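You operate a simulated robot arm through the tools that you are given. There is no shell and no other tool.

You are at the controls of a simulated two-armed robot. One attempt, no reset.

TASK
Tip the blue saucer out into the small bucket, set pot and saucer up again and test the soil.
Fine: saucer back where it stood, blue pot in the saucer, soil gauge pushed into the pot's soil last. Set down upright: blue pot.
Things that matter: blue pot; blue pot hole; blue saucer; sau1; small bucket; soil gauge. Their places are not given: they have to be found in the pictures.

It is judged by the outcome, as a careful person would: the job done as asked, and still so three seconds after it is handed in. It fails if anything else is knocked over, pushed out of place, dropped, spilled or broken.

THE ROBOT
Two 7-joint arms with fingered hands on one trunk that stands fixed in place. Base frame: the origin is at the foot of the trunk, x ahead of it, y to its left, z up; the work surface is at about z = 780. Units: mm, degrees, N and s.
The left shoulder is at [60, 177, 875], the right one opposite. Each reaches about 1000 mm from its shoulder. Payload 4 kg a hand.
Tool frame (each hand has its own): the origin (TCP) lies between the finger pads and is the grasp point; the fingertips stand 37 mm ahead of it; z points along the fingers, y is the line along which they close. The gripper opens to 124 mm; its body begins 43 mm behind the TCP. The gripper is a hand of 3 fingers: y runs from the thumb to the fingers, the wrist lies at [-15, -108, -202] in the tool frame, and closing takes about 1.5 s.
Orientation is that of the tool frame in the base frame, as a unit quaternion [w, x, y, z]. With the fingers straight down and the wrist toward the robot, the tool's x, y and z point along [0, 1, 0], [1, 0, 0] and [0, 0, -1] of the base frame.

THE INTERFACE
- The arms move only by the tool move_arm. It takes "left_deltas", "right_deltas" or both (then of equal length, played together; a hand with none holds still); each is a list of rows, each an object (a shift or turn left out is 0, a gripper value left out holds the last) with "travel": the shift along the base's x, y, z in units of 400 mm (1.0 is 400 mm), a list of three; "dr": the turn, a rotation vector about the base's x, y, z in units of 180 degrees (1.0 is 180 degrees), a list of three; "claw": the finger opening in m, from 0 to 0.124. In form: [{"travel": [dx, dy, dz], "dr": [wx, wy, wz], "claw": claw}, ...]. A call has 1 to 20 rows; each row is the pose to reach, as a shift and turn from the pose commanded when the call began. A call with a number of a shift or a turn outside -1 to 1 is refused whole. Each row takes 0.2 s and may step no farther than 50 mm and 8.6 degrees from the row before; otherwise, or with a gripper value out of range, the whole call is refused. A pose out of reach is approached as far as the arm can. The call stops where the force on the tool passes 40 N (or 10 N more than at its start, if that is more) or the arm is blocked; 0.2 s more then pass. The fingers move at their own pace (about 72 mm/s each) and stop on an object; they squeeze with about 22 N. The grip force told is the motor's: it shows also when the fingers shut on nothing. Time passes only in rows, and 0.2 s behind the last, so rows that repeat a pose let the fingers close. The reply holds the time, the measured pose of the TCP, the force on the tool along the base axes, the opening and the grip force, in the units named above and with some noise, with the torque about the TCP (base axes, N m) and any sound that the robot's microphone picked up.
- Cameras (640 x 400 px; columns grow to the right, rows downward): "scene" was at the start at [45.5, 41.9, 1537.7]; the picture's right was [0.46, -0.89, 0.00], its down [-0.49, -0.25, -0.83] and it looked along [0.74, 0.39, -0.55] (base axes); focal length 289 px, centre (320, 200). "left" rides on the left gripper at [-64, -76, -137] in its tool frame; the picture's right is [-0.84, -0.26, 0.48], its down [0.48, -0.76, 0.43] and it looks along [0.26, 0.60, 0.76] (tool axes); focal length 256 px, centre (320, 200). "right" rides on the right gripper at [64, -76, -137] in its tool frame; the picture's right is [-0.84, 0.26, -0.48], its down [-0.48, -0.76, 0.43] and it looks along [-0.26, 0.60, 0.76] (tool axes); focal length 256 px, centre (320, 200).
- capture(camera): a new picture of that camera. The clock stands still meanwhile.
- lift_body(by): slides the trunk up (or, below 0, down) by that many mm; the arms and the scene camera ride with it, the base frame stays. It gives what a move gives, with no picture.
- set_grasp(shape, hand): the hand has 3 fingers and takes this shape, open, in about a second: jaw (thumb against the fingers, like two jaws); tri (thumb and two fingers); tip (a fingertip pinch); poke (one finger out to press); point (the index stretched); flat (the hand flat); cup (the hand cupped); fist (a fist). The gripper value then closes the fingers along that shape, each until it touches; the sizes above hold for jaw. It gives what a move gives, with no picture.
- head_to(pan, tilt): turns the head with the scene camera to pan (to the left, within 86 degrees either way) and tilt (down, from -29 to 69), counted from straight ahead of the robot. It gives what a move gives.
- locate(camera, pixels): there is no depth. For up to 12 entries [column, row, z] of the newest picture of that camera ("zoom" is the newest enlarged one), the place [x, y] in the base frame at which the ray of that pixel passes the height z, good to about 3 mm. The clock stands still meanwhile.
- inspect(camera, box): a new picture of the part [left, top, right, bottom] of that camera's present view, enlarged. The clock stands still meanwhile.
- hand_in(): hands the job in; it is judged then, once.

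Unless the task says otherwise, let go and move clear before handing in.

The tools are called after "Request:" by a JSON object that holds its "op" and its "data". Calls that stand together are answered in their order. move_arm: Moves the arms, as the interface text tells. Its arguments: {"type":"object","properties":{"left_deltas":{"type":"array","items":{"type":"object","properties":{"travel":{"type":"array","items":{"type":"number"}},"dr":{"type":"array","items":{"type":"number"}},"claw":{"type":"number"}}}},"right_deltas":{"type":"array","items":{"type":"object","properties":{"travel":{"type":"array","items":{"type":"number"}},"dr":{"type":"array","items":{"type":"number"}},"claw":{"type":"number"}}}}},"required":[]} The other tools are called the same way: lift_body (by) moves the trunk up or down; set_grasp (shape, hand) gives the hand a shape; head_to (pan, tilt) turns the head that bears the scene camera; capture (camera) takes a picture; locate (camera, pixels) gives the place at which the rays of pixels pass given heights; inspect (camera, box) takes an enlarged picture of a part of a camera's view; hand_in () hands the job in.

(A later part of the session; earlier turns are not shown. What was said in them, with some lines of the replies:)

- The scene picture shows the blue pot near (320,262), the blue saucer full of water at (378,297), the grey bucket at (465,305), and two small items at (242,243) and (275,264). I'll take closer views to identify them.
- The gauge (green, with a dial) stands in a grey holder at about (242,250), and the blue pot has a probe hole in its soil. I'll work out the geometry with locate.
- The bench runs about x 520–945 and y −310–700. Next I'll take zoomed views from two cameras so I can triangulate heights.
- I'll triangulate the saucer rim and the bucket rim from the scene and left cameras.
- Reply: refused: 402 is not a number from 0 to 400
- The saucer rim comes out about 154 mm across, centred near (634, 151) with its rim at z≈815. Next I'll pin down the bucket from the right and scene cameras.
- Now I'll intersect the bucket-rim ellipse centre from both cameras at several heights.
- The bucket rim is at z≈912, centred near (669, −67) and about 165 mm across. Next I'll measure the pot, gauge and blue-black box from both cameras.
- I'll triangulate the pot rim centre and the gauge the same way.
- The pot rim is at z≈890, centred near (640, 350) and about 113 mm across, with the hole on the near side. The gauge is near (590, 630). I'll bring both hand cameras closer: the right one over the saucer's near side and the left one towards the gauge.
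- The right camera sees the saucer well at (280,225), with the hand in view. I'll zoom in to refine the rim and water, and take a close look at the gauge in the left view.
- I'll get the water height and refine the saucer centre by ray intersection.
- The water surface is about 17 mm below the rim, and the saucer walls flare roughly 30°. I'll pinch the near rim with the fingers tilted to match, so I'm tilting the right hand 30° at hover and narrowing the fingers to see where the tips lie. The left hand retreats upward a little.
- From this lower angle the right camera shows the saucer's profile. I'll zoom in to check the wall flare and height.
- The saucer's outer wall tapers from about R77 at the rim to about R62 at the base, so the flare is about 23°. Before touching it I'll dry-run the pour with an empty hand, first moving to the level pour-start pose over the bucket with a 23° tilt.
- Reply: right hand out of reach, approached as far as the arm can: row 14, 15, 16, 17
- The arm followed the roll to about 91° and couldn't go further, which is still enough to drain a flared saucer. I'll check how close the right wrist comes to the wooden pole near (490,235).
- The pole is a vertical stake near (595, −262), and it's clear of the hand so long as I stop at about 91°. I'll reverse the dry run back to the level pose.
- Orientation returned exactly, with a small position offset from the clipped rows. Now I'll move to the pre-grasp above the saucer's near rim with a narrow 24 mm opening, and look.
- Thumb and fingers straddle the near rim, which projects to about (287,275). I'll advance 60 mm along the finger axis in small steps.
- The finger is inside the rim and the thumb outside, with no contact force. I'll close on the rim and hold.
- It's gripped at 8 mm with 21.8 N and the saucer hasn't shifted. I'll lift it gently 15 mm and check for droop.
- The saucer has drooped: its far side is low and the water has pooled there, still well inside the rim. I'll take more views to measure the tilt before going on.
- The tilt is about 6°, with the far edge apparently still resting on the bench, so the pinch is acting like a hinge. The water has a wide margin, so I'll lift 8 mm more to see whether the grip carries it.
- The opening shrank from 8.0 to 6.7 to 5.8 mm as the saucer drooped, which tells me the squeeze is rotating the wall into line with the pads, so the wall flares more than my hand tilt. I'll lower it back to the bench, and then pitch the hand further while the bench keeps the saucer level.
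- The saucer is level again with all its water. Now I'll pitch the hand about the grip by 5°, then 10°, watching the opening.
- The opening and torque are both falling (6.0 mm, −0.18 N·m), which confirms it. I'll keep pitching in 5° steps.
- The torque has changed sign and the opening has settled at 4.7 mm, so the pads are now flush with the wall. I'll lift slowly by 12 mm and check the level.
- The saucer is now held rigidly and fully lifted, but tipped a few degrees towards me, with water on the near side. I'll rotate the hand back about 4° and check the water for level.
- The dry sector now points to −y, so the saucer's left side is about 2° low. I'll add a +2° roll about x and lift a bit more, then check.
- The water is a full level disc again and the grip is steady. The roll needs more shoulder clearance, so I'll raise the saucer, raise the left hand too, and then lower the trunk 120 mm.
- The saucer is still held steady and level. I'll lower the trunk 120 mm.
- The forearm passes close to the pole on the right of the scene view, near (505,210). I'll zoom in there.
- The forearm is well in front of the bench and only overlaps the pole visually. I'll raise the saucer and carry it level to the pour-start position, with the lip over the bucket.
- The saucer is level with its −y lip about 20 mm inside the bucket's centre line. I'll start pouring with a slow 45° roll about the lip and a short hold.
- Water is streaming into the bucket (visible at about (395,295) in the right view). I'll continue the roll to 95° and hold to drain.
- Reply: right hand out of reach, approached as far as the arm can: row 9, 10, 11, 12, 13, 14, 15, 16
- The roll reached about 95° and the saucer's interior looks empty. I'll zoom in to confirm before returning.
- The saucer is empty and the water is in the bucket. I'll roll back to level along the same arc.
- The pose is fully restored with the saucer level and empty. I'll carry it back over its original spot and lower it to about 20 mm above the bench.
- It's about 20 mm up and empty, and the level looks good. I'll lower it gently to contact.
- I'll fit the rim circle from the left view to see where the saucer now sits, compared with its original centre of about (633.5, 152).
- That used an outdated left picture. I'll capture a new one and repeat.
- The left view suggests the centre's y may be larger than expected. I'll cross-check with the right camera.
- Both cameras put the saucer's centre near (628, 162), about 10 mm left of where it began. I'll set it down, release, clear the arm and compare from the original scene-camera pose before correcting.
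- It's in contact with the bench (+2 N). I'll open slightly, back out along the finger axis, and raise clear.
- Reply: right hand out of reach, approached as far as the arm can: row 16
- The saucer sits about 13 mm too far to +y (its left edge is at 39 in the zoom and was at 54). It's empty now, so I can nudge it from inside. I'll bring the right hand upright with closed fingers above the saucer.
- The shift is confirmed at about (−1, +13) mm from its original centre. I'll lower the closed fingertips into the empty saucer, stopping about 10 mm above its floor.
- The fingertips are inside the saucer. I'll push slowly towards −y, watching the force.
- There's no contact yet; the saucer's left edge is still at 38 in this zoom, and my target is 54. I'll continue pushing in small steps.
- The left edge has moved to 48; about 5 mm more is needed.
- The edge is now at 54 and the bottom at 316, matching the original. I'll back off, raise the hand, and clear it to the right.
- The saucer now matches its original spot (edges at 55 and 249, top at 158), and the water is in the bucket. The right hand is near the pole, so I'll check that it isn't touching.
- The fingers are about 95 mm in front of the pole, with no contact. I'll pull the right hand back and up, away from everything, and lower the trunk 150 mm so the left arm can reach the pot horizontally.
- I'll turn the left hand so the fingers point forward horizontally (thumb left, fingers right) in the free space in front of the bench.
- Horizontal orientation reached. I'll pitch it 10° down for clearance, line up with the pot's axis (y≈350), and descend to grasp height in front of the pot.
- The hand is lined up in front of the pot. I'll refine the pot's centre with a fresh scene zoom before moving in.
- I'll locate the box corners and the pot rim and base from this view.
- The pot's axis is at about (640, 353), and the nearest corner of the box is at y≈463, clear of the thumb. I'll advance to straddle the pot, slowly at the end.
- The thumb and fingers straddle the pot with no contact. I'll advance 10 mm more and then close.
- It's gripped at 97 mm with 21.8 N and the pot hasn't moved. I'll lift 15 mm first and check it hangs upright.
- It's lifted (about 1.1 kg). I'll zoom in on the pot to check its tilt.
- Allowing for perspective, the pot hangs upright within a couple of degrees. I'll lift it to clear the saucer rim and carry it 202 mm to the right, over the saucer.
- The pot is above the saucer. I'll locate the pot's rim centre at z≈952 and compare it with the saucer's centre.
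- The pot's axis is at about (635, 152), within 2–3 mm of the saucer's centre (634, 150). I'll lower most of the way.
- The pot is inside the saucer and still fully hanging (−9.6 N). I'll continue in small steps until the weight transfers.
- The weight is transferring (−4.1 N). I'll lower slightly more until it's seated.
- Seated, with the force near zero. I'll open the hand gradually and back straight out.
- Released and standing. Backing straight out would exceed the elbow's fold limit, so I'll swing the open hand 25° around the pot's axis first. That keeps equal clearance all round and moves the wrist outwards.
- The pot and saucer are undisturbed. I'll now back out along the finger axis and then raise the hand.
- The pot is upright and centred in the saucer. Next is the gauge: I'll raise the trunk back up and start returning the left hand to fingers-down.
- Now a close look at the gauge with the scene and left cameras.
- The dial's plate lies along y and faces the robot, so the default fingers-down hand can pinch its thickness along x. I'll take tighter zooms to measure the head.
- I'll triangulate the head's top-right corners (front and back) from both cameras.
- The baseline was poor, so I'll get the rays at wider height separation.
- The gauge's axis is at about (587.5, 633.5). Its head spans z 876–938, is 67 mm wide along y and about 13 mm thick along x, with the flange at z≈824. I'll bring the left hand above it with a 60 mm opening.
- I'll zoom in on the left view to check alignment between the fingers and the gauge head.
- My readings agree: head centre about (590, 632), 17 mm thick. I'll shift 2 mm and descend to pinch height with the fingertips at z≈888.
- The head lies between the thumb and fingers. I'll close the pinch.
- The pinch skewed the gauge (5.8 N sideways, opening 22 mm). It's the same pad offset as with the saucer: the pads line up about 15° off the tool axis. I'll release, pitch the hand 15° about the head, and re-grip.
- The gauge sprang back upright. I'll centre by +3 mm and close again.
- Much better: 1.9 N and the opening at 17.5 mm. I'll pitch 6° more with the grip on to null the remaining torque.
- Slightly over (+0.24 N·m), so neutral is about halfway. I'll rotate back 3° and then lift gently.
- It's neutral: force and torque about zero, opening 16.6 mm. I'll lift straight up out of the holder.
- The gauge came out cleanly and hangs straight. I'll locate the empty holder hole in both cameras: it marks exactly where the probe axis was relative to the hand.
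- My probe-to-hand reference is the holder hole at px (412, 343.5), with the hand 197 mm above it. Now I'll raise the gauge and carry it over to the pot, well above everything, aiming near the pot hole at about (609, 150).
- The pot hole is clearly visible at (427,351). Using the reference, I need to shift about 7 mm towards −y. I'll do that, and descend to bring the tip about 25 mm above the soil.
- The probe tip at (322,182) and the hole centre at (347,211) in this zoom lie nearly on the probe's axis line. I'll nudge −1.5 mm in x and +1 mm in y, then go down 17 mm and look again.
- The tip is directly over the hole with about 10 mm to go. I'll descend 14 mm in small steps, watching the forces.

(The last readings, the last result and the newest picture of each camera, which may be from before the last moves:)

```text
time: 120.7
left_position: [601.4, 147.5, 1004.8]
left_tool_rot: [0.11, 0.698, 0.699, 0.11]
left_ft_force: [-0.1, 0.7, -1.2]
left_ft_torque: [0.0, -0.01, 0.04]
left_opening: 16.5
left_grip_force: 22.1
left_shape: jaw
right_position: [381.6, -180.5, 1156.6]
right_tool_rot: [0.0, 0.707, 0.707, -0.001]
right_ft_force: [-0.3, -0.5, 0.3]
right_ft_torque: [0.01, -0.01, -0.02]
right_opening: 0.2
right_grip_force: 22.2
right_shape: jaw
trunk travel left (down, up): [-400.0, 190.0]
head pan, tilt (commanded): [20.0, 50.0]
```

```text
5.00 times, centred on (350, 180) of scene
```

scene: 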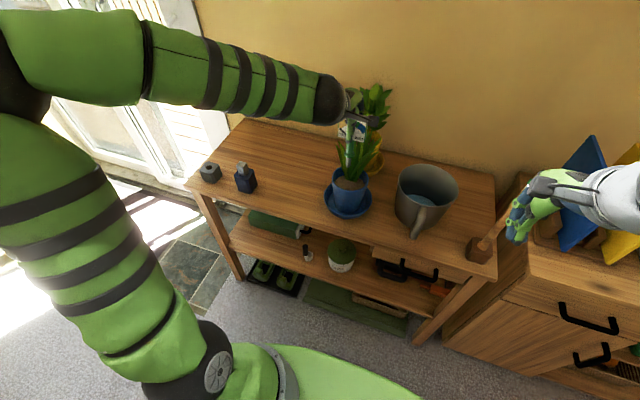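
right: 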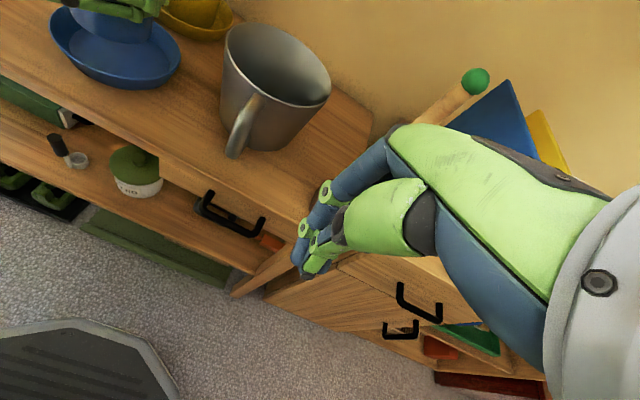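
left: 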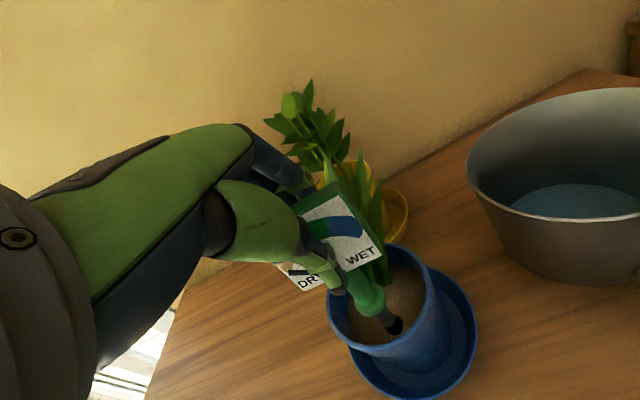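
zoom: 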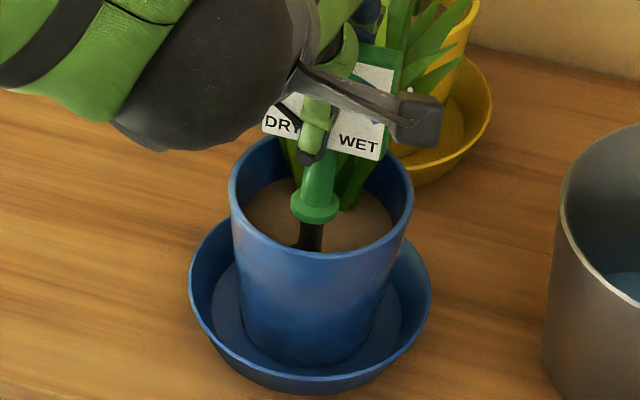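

The tip has entered the hole with no side force. I'll continue pushing down 28 mm.

Request:
{"op": "move_arm", "data": {"left_deltas": [{"travel": [0, 0, -0.01]}, {"travel": [0, 0, -0.02]}, {"travel": [0, 0, -0.03]}, {"travel": [0, 0, -0.04]}, {"travel": [0, 0, -0.05]}, {"travel": [0, 0, -0.06]}, {"travel": [0, 0, -0.07]}, {"travel": [0, 0, -0.07]}]}}

Request:
{"op": "inspect", "data": {"camera": "left", "box": [340, 270, 440, 370]}}

Request:
{"op": "inspect", "data": {"camera": "scene", "box": [320, 140, 380, 220]}}

```text
time: 121.7
left_position: [606.0, 145.8, 993.5]
left_tool_rot: [0.114, 0.698, 0.697, 0.114]
left_ft_force: [-0.2, 0.1, -0.1]
left_ft_torque: [0.06, 0.03, 0.03]
left_opening: 15.3
left_grip_force: 22.3
left_shape: jaw
right_position: [382.5, -179.8, 1156.0]
right_tool_rot: [-0.001, 0.707, 0.707, -0.002]
right_ft_force: [1.0, -0.6, 0.1]
right_ft_torque: [-0.02, -0.03, 0.04]
right_opening: 0.2
right_grip_force: 21.7
right_shape: jaw
trunk travel left (down, up): [-400.0, 190.0]
head pan, tilt (commanded): [20.0, 50.0]
stopped in row 5 (left hand): the force on the tool passed its limit at 44 N (the readings are from after the stop); the commanded pose is now the measured one
```

```text
4.00 times, centred on (390, 320) of left
```

zoom: 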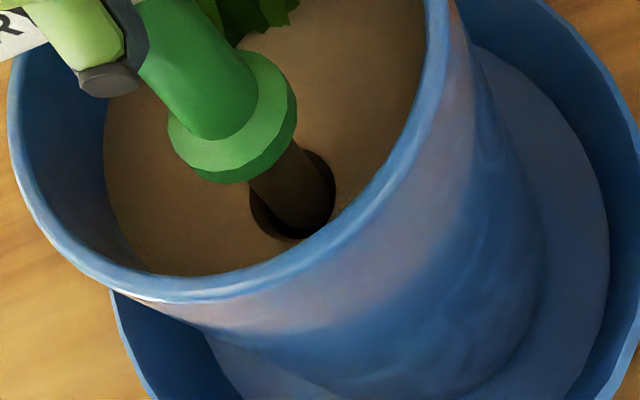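

```text
5.00 times, centred on (350, 180) of scene
```

zoom: 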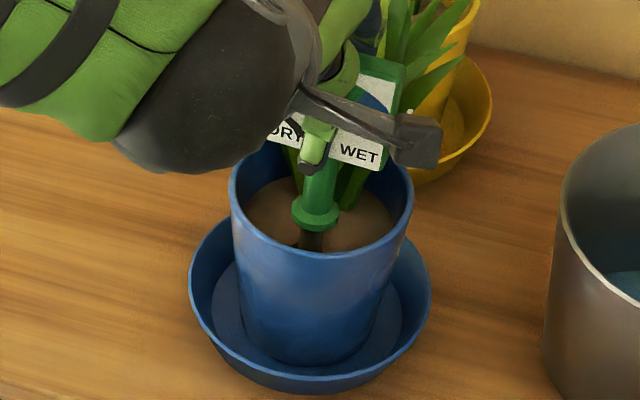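

The push stopped at 44 N after 11 mm, and the hand slid about +4.6 mm in x, so the tip probably caught the hole's near wall and has now slid in. The pot hasn't moved. I'll probe downward in 1 mm steps, watching the force.

Request:
{"op": "move_arm", "data": {"left_deltas": [{"travel": [0, 0, -0.0025]}, {"travel": [0, 0, -0.005]}, {"travel": [0, 0, -0.005]}]}}

Request:
{"op": "capture", "data": {"camera": "left"}}

Request:
{"op": "inspect", "data": {"camera": "scene", "box": [300, 90, 400, 220]}}

```text
time: 122.5
left_position: [604.4, 146.8, 992.4]
left_tool_rot: [0.114, 0.698, 0.698, 0.114]
left_ft_force: [-0.3, -0.1, -0.8]
left_ft_torque: [0.0, -0.02, 0.01]
left_opening: 15.7
left_grip_force: 22.2
left_shape: jaw
right_position: [381.6, -180.2, 1156.8]
right_tool_rot: [0.0, 0.707, 0.707, -0.001]
right_ft_force: [-0.1, 1.0, 0.2]
right_ft_torque: [-0.01, -0.01, 0.0]
right_opening: 0.1
right_grip_force: 21.8
right_shape: jaw
trunk travel left (down, up): [-400.0, 190.0]
head pan, tilt (commanded): [20.0, 50.0]
```

```text
taken
```

left: 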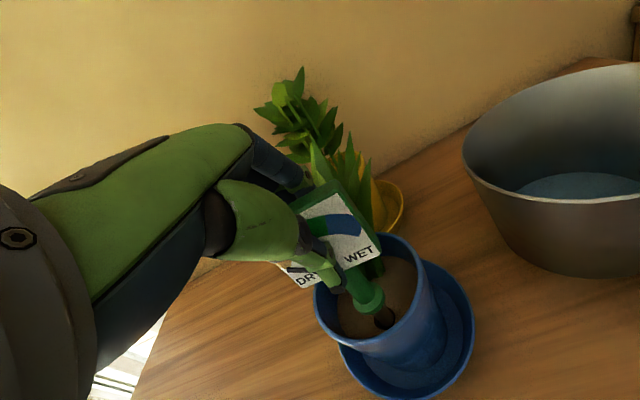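

```text
3.08 times, centred on (350, 155) of scene
```

zoom: 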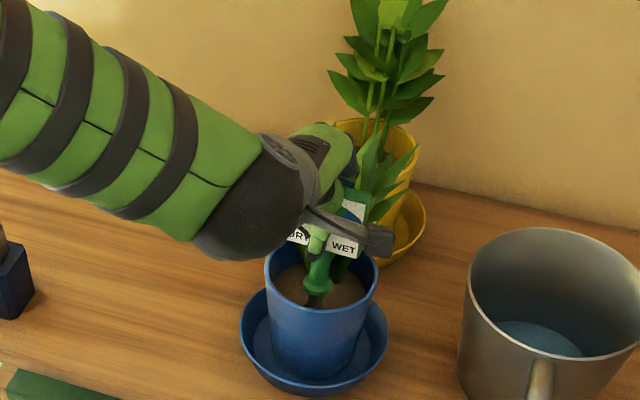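

Request:
{"op": "inspect", "data": {"camera": "scene", "box": [320, 140, 380, 220]}}

Request:
{"op": "inspect", "data": {"camera": "left", "box": [280, 180, 440, 360]}}

```text
5.00 times, centred on (350, 180) of scene
```

zoom: 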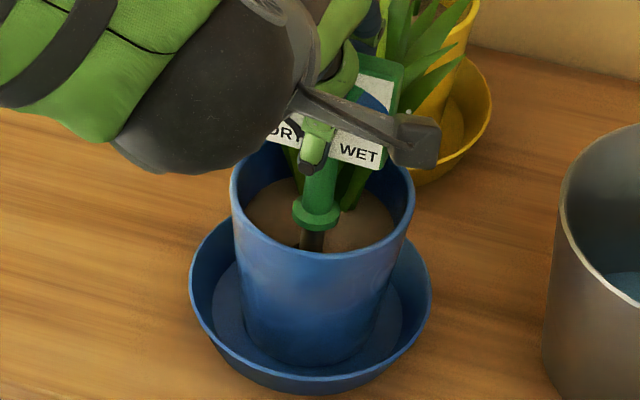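

```text
2.22 times, centred on (360, 270) of left
```

zoom: 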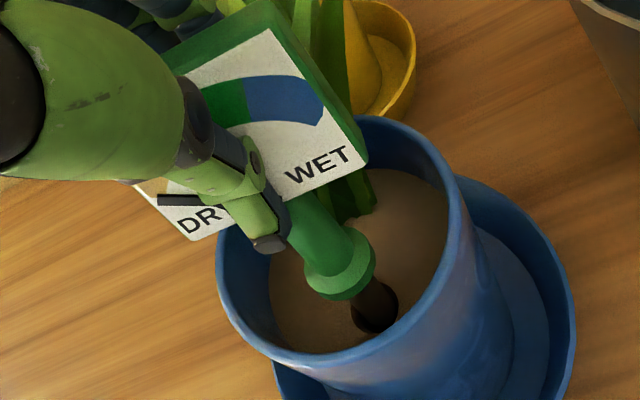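

The gauge is still near vertical and the last 2 mm went in freely. I'll continue slowly, 1.5 mm per row.

Request:
{"op": "move_arm", "data": {"left_deltas": [{"travel": [0, 0, -0.0038]}, {"travel": [0, 0, -0.0075]}, {"travel": [0, 0, -0.0113]}, {"travel": [0, 0, -0.015]}, {"travel": [0, 0, -0.015]}]}}

Request:
{"op": "inspect", "data": {"camera": "left", "box": [280, 180, 440, 360]}}

```text
time: 123.7
left_position: [605.5, 145.3, 987.3]
left_tool_rot: [0.114, 0.697, 0.698, 0.114]
left_ft_force: [-0.5, 0.8, -1.3]
left_ft_torque: [-0.01, 0.03, -0.01]
left_opening: 15.6
left_grip_force: 22.1
left_shape: jaw
right_position: [380.9, -180.1, 1156.4]
right_tool_rot: [0.0, 0.707, 0.707, -0.001]
right_ft_force: [-1.0, -0.3, -0.4]
right_ft_torque: [-0.04, -0.03, 0.0]
right_opening: 0.1
right_grip_force: 22.0
right_shape: jaw
trunk travel left (down, up): [-400.0, 190.0]
head pan, tilt (commanded): [20.0, 50.0]
```

```text
2.22 times, centred on (360, 270) of left
```

zoom: 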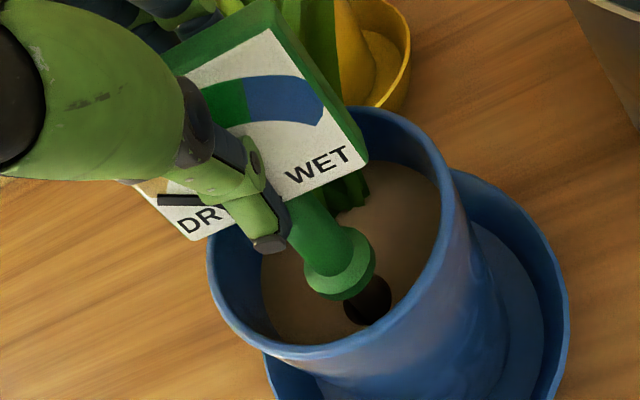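

It's still going freely. I'll continue down 6 mm.

Request:
{"op": "move_arm", "data": {"left_deltas": [{"travel": [0, 0, -0.0038]}, {"travel": [0, 0, -0.0075]}, {"travel": [0, 0, -0.0113]}, {"travel": [0, 0, -0.015]}, {"travel": [0, 0, -0.015]}]}}

Request:
{"op": "inspect", "data": {"camera": "left", "box": [320, 250, 420, 350]}}

Request:
{"op": "inspect", "data": {"camera": "scene", "box": [320, 140, 380, 220]}}

```text
time: 124.9
left_position: [605.2, 146.8, 980.0]
left_tool_rot: [0.114, 0.698, 0.698, 0.115]
left_ft_force: [-0.5, -0.6, -0.8]
left_ft_torque: [0.02, -0.02, 0.02]
left_opening: 15.3
left_grip_force: 22.1
left_shape: jaw
right_position: [382.0, -180.3, 1156.2]
right_tool_rot: [0.0, 0.707, 0.707, -0.002]
right_ft_force: [0.2, -0.4, -0.4]
right_ft_torque: [0.01, -0.03, 0.0]
right_opening: 0.0
right_grip_force: 22.1
right_shape: jaw
trunk travel left (down, up): [-400.0, 190.0]
head pan, tilt (commanded): [20.0, 50.0]
```

```text
4.00 times, centred on (370, 300) of left
```

zoom: 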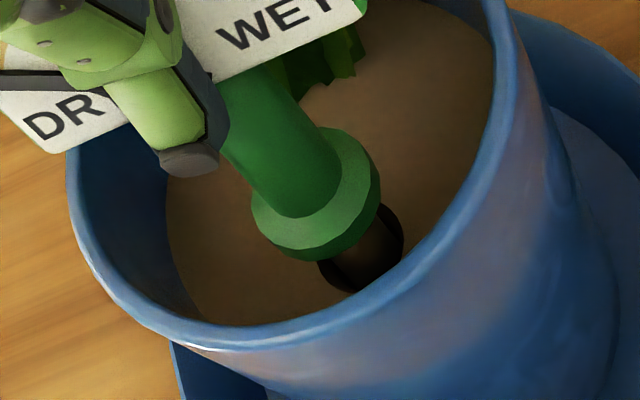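

```text
5.00 times, centred on (350, 180) of scene
```

zoom: 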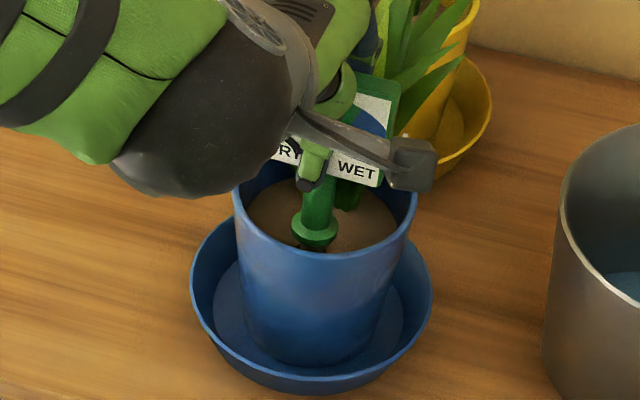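

The probe is deep in the hole with the flange about 10 mm above the soil. I'll continue another 6 mm.

Request:
{"op": "move_arm", "data": {"left_deltas": [{"travel": [0, 0, -0.0038]}, {"travel": [0, 0, -0.0075]}, {"travel": [0, 0, -0.0113]}, {"travel": [0, 0, -0.015]}, {"travel": [0, 0, -0.015]}]}}

Request:
{"op": "inspect", "data": {"camera": "left", "box": [320, 250, 420, 350]}}

Request:
{"op": "inspect", "data": {"camera": "scene", "box": [320, 140, 380, 220]}}

```text
time: 126.1
left_position: [603.7, 146.0, 974.9]
left_tool_rot: [0.114, 0.698, 0.698, 0.114]
left_ft_force: [0.0, -0.4, -0.9]
left_ft_torque: [0.04, 0.02, -0.02]
left_opening: 15.4
left_grip_force: 21.9
left_shape: jaw
right_position: [380.6, -180.0, 1156.3]
right_tool_rot: [0.0, 0.707, 0.707, -0.002]
right_ft_force: [0.1, -0.6, -0.6]
right_ft_torque: [0.02, -0.03, 0.02]
right_opening: 0.0
right_grip_force: 21.9
right_shape: jaw
trunk travel left (down, up): [-400.0, 190.0]
head pan, tilt (commanded): [20.0, 50.0]
```

```text
4.00 times, centred on (370, 300) of left
```

zoom: 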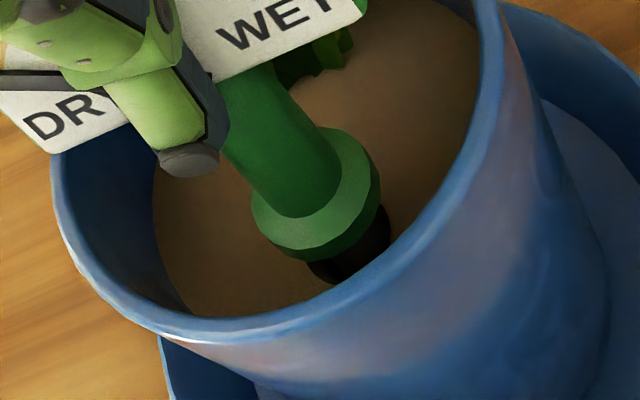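

```text
5.00 times, centred on (350, 180) of scene
```

zoom: 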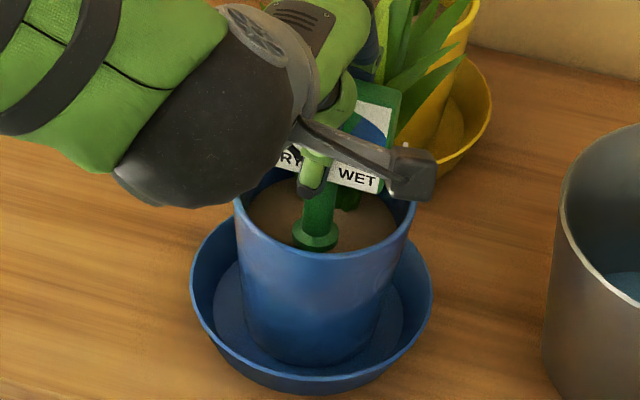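

There's still no resistance. I'll go the last few millimetres at 1 mm per row.

Request:
{"op": "move_arm", "data": {"left_deltas": [{"travel": [0, 0, -0.0025]}, {"travel": [0, 0, -0.005]}, {"travel": [0, 0, -0.0075]}, {"travel": [0, 0, -0.01]}, {"travel": [0, 0, -0.01]}]}}

Request:
{"op": "inspect", "data": {"camera": "left", "box": [320, 250, 420, 350]}}

Request:
{"op": "inspect", "data": {"camera": "scene", "box": [320, 140, 380, 220]}}

```text
time: 127.3
left_position: [603.3, 146.0, 969.7]
left_tool_rot: [0.114, 0.698, 0.698, 0.114]
left_ft_force: [0.0, -0.1, -1.7]
left_ft_torque: [-0.02, 0.05, -0.01]
left_opening: 15.5
left_grip_force: 22.2
left_shape: jaw
right_position: [381.0, -180.2, 1156.4]
right_tool_rot: [0.0, 0.707, 0.707, 0.0]
right_ft_force: [0.0, 0.3, 0.9]
right_ft_torque: [0.01, 0.02, -0.04]
right_opening: 0.0
right_grip_force: 21.7
right_shape: jaw
trunk travel left (down, up): [-400.0, 190.0]
head pan, tilt (commanded): [20.0, 50.0]
```

```text
4.00 times, centred on (370, 300) of left
```

zoom: 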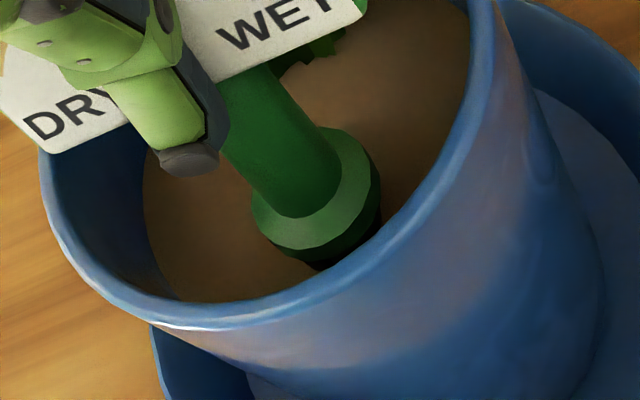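

```text
5.00 times, centred on (350, 180) of scene
```

zoom: 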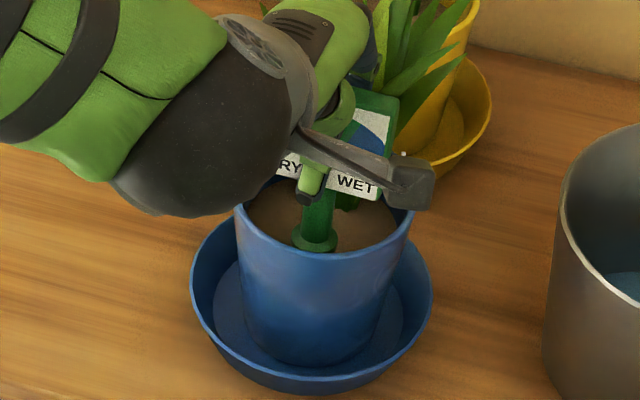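

The flange is nearly at the soil. I'll continue 4 mm more until it makes contact.

Request:
{"op": "move_arm", "data": {"left_deltas": [{"travel": [0, 0, -0.0025]}, {"travel": [0, 0, -0.005]}, {"travel": [0, 0, -0.0075]}, {"travel": [0, 0, -0.01]}, {"travel": [0, 0, -0.01]}]}}

Request:
{"op": "inspect", "data": {"camera": "left", "box": [320, 250, 420, 350]}}

Request:
{"op": "inspect", "data": {"camera": "scene", "box": [320, 140, 380, 220]}}

```text
time: 128.5
left_position: [603.0, 145.8, 965.7]
left_tool_rot: [0.115, 0.697, 0.698, 0.115]
left_ft_force: [0.5, -0.7, 0.0]
left_ft_torque: [-0.02, 0.03, 0.02]
left_opening: 15.8
left_grip_force: 22.3
left_shape: jaw
right_position: [381.4, -180.5, 1157.2]
right_tool_rot: [0.0, 0.707, 0.707, -0.001]
right_ft_force: [-0.3, -0.2, -0.4]
right_ft_torque: [-0.01, 0.03, -0.03]
right_opening: 0.1
right_grip_force: 22.1
right_shape: jaw
trunk travel left (down, up): [-400.0, 190.0]
head pan, tilt (commanded): [20.0, 50.0]
```

```text
4.00 times, centred on (370, 300) of left
```

zoom: 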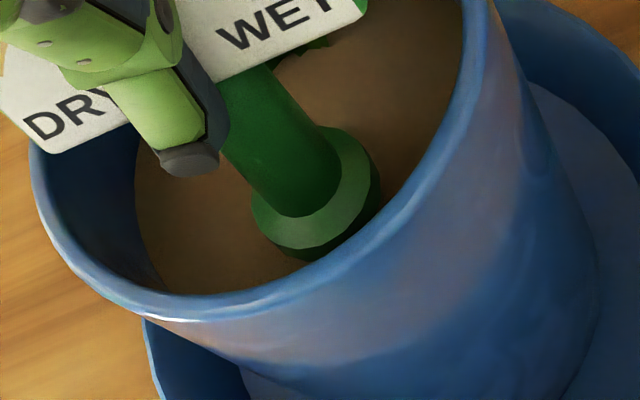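

```text
5.00 times, centred on (350, 180) of scene
```

zoom: 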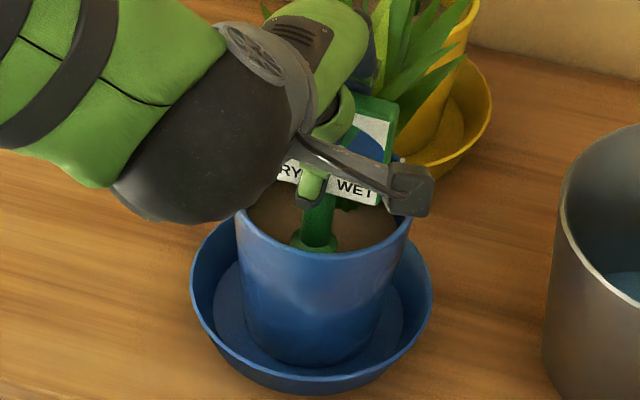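

The flange appears to be meeting the soil. I'll press 3 mm more to confirm it's seated.

Request:
{"op": "move_arm", "data": {"left_deltas": [{"travel": [0, 0, -0.0025]}, {"travel": [0, 0, -0.005]}, {"travel": [0, 0, -0.0075]}, {"travel": [0, 0, -0.0075]}]}}

Request:
{"op": "inspect", "data": {"camera": "left", "box": [320, 250, 420, 350]}}

```text
time: 129.5
left_position: [604.6, 146.0, 961.6]
left_tool_rot: [0.114, 0.698, 0.697, 0.114]
left_ft_force: [0.5, -0.1, -1.3]
left_ft_torque: [0.01, -0.03, 0.01]
left_opening: 15.5
left_grip_force: 22.0
left_shape: jaw
right_position: [381.5, -179.5, 1157.8]
right_tool_rot: [0.0, 0.707, 0.707, -0.001]
right_ft_force: [0.3, -0.8, -0.6]
right_ft_torque: [0.01, -0.02, -0.02]
right_opening: 0.0
right_grip_force: 21.9
right_shape: jaw
trunk travel left (down, up): [-400.0, 190.0]
head pan, tilt (commanded): [20.0, 50.0]
```

```text
4.00 times, centred on (370, 300) of left
```

zoom: 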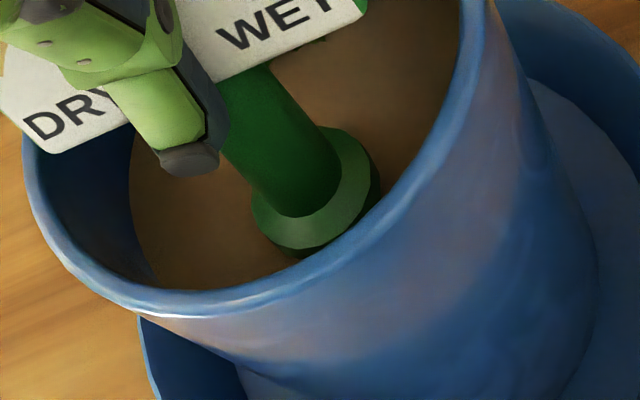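

The flange's lower edge is just being covered by the soil surface, with no reaction yet. I'll go 3 mm more to feel for a stop.

Request:
{"op": "move_arm", "data": {"left_deltas": [{"travel": [0, 0, -0.0025]}, {"travel": [0, 0, -0.005]}, {"travel": [0, 0, -0.0075]}, {"travel": [0, 0, -0.0075]}]}}

Request:
{"op": "inspect", "data": {"camera": "left", "box": [320, 250, 420, 350]}}

Request:
{"op": "inspect", "data": {"camera": "scene", "box": [300, 120, 400, 220]}}

```text
time: 130.5
left_position: [606.1, 146.1, 960.7]
left_tool_rot: [0.115, 0.697, 0.698, 0.116]
left_ft_force: [-1.1, 0.0, 5.1]
left_ft_torque: [0.0, -0.02, -0.02]
left_opening: 15.5
left_grip_force: 21.8
left_shape: jaw
right_position: [382.0, -179.7, 1156.9]
right_tool_rot: [0.0, 0.707, 0.707, -0.001]
right_ft_force: [-0.6, 1.3, -0.3]
right_ft_torque: [-0.02, -0.01, 0.02]
right_opening: 0.0
right_grip_force: 22.0
right_shape: jaw
trunk travel left (down, up): [-400.0, 190.0]
head pan, tilt (commanded): [20.0, 50.0]
```

```text
4.00 times, centred on (370, 300) of left
```

zoom: 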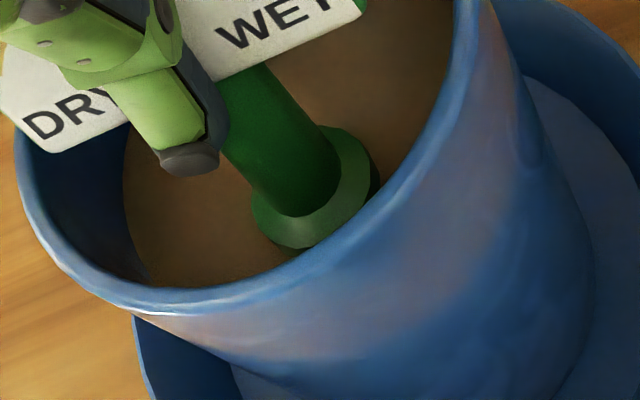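

```text
4.00 times, centred on (350, 170) of scene
```

zoom: 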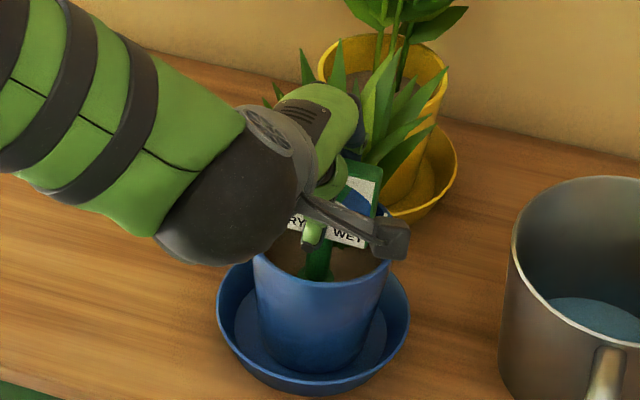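

Contact: +5 N and the descent is blocked, so the flange is seated on the soil. I'll open just enough to free the head and check before retreating.

Request:
{"op": "move_arm", "data": {"left_deltas": [{"claw": 0.02}, {"claw": 0.026}, {"claw": 0.032}, {"claw": 0.036}, {"claw": 0.036}, {"claw": 0.036}]}}

Request:
{"op": "inspect", "data": {"camera": "left", "box": [240, 180, 440, 380]}}

Request:
{"op": "inspect", "data": {"camera": "scene", "box": [300, 120, 400, 220]}}

```text
time: 131.9
left_position: [606.1, 145.0, 959.3]
left_tool_rot: [0.114, 0.697, 0.698, 0.115]
left_ft_force: [0.0, -0.4, -0.6]
left_ft_torque: [0.0, -0.02, 0.0]
left_opening: 35.9
left_grip_force: 0.0
left_shape: jaw
right_position: [380.7, -179.6, 1155.4]
right_tool_rot: [0.0, 0.707, 0.707, -0.001]
right_ft_force: [-0.6, -0.3, -0.2]
right_ft_torque: [0.0, 0.03, 0.0]
right_opening: 0.0
right_grip_force: 22.4
right_shape: jaw
trunk travel left (down, up): [-400.0, 190.0]
head pan, tilt (commanded): [20.0, 50.0]
```

```text
2.00 times, centred on (340, 280) of left
```

zoom: 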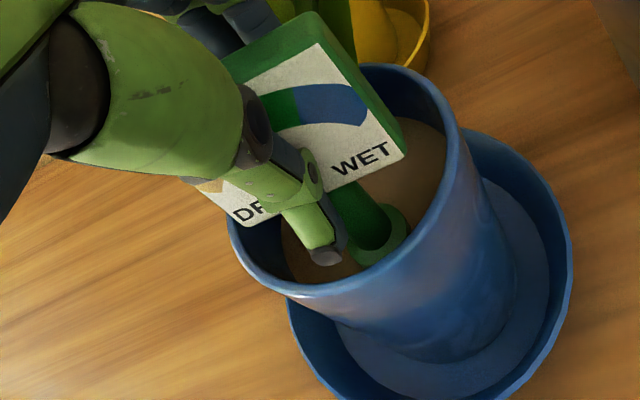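

```text
4.00 times, centred on (350, 170) of scene
```

zoom: 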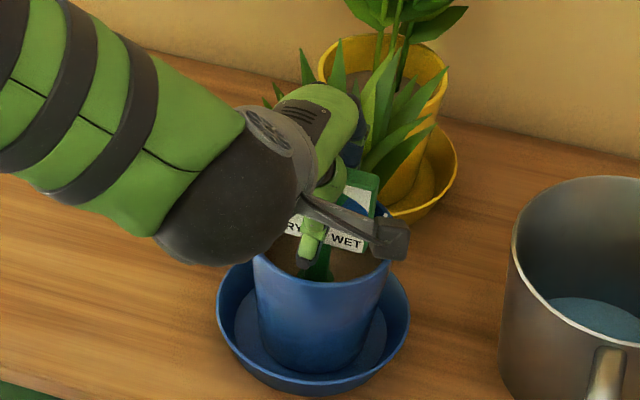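

Released, and the gauge stands on its own. I'll retreat straight up slowly.

Request:
{"op": "move_arm", "data": {"left_deltas": [{"travel": [-0.005, 0, 0.02]}, {"travel": [-0.01, 0, 0.05]}, {"travel": [-0.01, 0, 0.09]}, {"travel": [-0.01, 0, 0.13]}, {"travel": [-0.01, 0, 0.18]}, {"travel": [-0.01, 0, 0.24]}, {"travel": [-0.01, 0, 0.32]}, {"travel": [-0.01, 0, 0.4]}, {"travel": [-0.01, 0, 0.4]}]}}

Request:
{"op": "capture", "data": {"camera": "left"}}

Request:
{"op": "inspect", "data": {"camera": "scene", "box": [300, 80, 420, 230]}}

```text
time: 133.9
left_position: [600.8, 145.2, 1120.9]
left_tool_rot: [0.114, 0.698, 0.698, 0.114]
left_ft_force: [0.1, -1.0, 0.0]
left_ft_torque: [0.01, 0.0, 0.0]
left_opening: 35.5
left_grip_force: 0.0
left_shape: jaw
right_position: [382.2, -180.6, 1156.8]
right_tool_rot: [0.0, 0.707, 0.707, -0.001]
right_ft_force: [-0.9, -0.6, -0.5]
right_ft_torque: [0.03, 0.01, 0.01]
right_opening: 0.0
right_grip_force: 22.2
right_shape: jaw
trunk travel left (down, up): [-400.0, 190.0]
head pan, tilt (commanded): [20.0, 50.0]
```

```text
taken
```

left: 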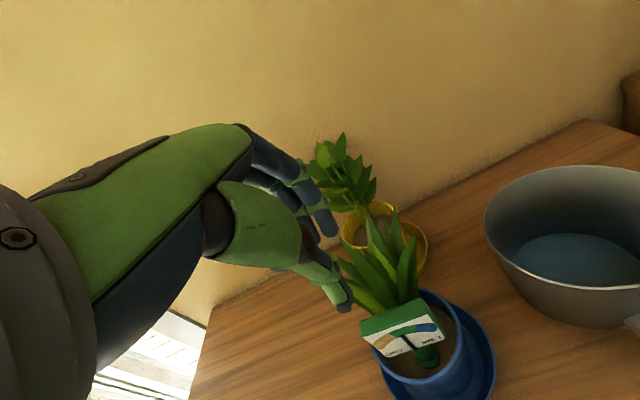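

```text
2.67 times, centred on (360, 155) of scene
```

zoom: 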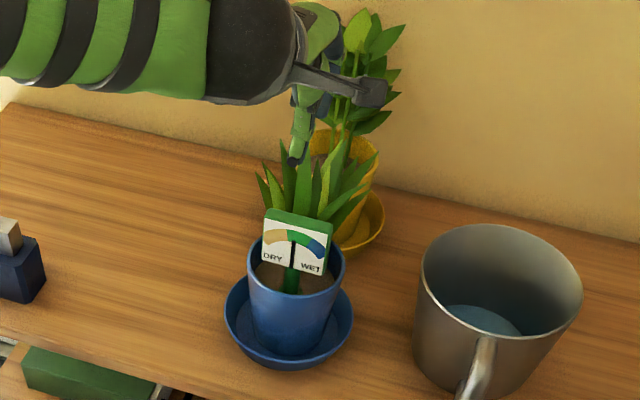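

The gauge stands in the soil, and its needle now reads mid-scale. I'll withdraw the left arm to the side and take final pictures.

Request:
{"op": "move_arm", "data": {"left_deltas": [{"travel": [-0.05, 0.05, 0.08]}, {"travel": [-0.1, 0.12, 0.15]}, {"travel": [-0.16, 0.2, 0.18]}, {"travel": [-0.22, 0.3, 0.2]}, {"travel": [-0.28, 0.4, 0.2]}, {"travel": [-0.34, 0.5, 0.2]}, {"travel": [-0.38, 0.6, 0.2]}, {"travel": [-0.4, 0.7, 0.2]}, {"travel": [-0.42, 0.8, 0.2]}, {"travel": [-0.42, 0.8, 0.2]}]}}

Request:
{"op": "capture", "data": {"camera": "scene"}}

Request:
{"op": "inspect", "data": {"camera": "scene", "box": [310, 140, 470, 240]}}

Request:
{"op": "inspect", "data": {"camera": "scene", "box": [180, 110, 340, 210]}}

```text
time: 136.1
left_position: [431.5, 466.6, 1202.0]
left_tool_rot: [0.114, 0.698, 0.697, 0.114]
left_ft_force: [1.1, -0.8, 0.1]
left_ft_torque: [0.0, 0.02, 0.0]
left_opening: 35.8
left_grip_force: 0.1
left_shape: jaw
right_position: [381.4, -180.8, 1156.5]
right_tool_rot: [0.001, 0.708, 0.707, -0.001]
right_ft_force: [-0.5, -0.1, 0.6]
right_ft_torque: [0.0, 0.01, -0.01]
right_opening: 0.2
right_grip_force: 21.7
right_shape: jaw
trunk travel left (down, up): [-400.0, 190.0]
head pan, tilt (commanded): [20.0, 50.0]
```

```text
taken
```

scene: 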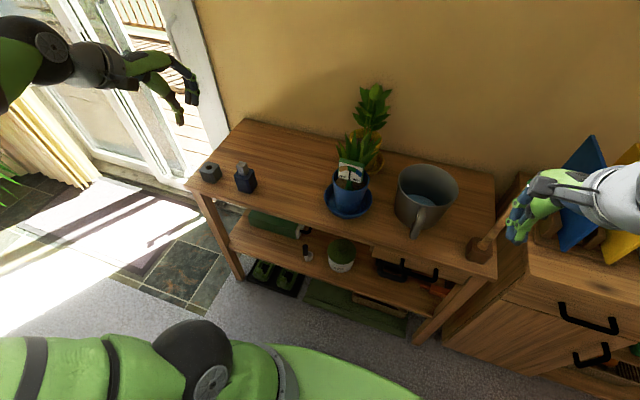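

```text
4.00 times, centred on (390, 190) of scene
```

zoom: 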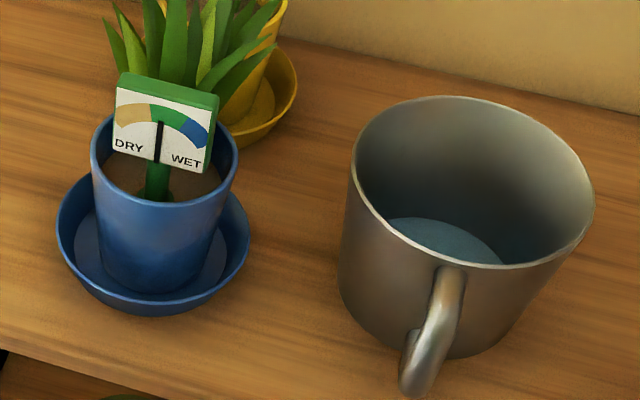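

```text
4.00 times, centred on (260, 160) of scene
```

zoom: 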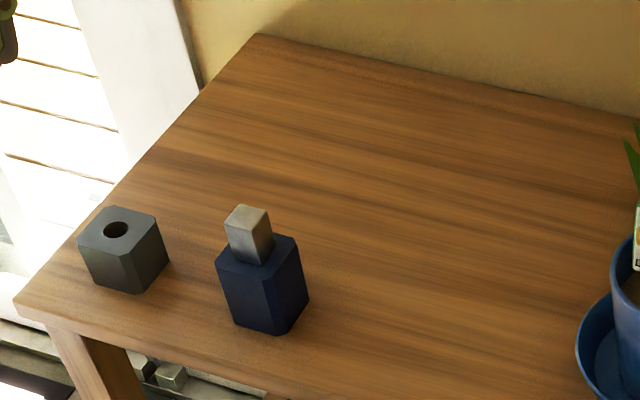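

The saucer's edges are at 56 and 250 (originally 54 and 248), so it's within about 1 mm. I'll zoom in on the pot to confirm it sits upright and flat.

Request:
{"op": "inspect", "data": {"camera": "scene", "box": [315, 145, 385, 225]}}

Request:
{"op": "capture", "data": {"camera": "left"}}

Request:
{"op": "inspect", "data": {"camera": "left", "box": [480, 20, 640, 200]}}

Request:
{"op": "capture", "data": {"camera": "right"}}

```text
5.00 times, centred on (350, 185) of scene
```

zoom: 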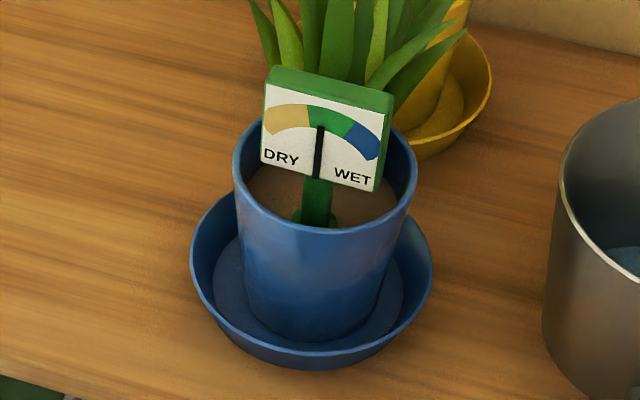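

```text
taken
```

left: 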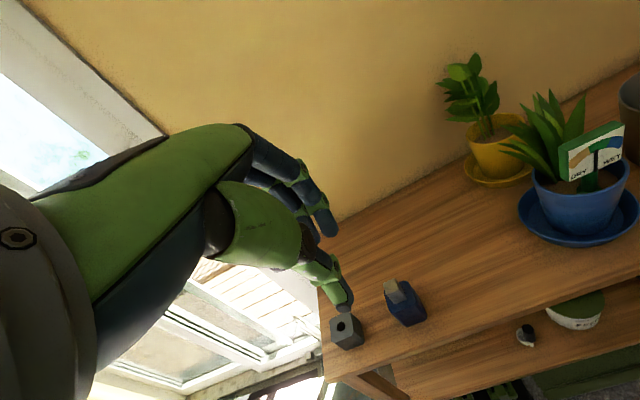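

```text
2.22 times, centred on (560, 110) of left
```

zoom: 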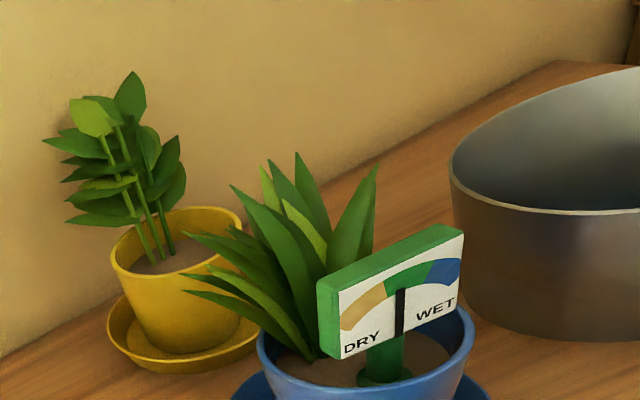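

```text
taken
```

right: 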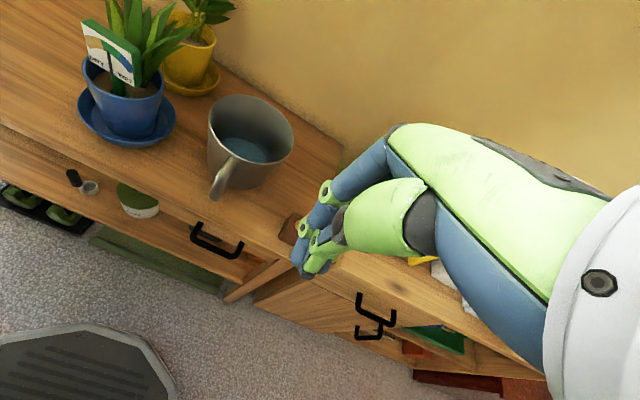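

All pictures agree:
- **Saucer:** empty and back on its spot.
- **Blue pot:** upright in the saucer.
- **Gauge:** standing in the soil with its needle at mid-scale.
- **Bucket:** holding the water.
- **Everything else:** undisturbed, with both hands clear.

I'm handing in the job.

Request:
{"op": "hand_in", "data": {}}

```text
The job is handed in.
```

The job is done and handed in; I don't have the verdict yet. The final pictures show:

- **Saucer:** the water went into the small bucket with no spill that I could see. It landed about 13 mm off when I first put it down, so I nudged it back to within about 1 mm of where it stood.
- **Blue pot:** it stands upright in the saucer, to within about 2° by the last picture.
- **Soil gauge:** it went into the pot's hole last and is seated on the soil, with its needle at mid-scale. The first push stopped at 44 N, probably because the tip caught the side of the hole; after that it went in freely and the pot stayed upright.
- **Everything else:** the yellow pot, dark blue box, gauge holder, bucket and wooden pole are where they started, and both hands are clear of the bench.
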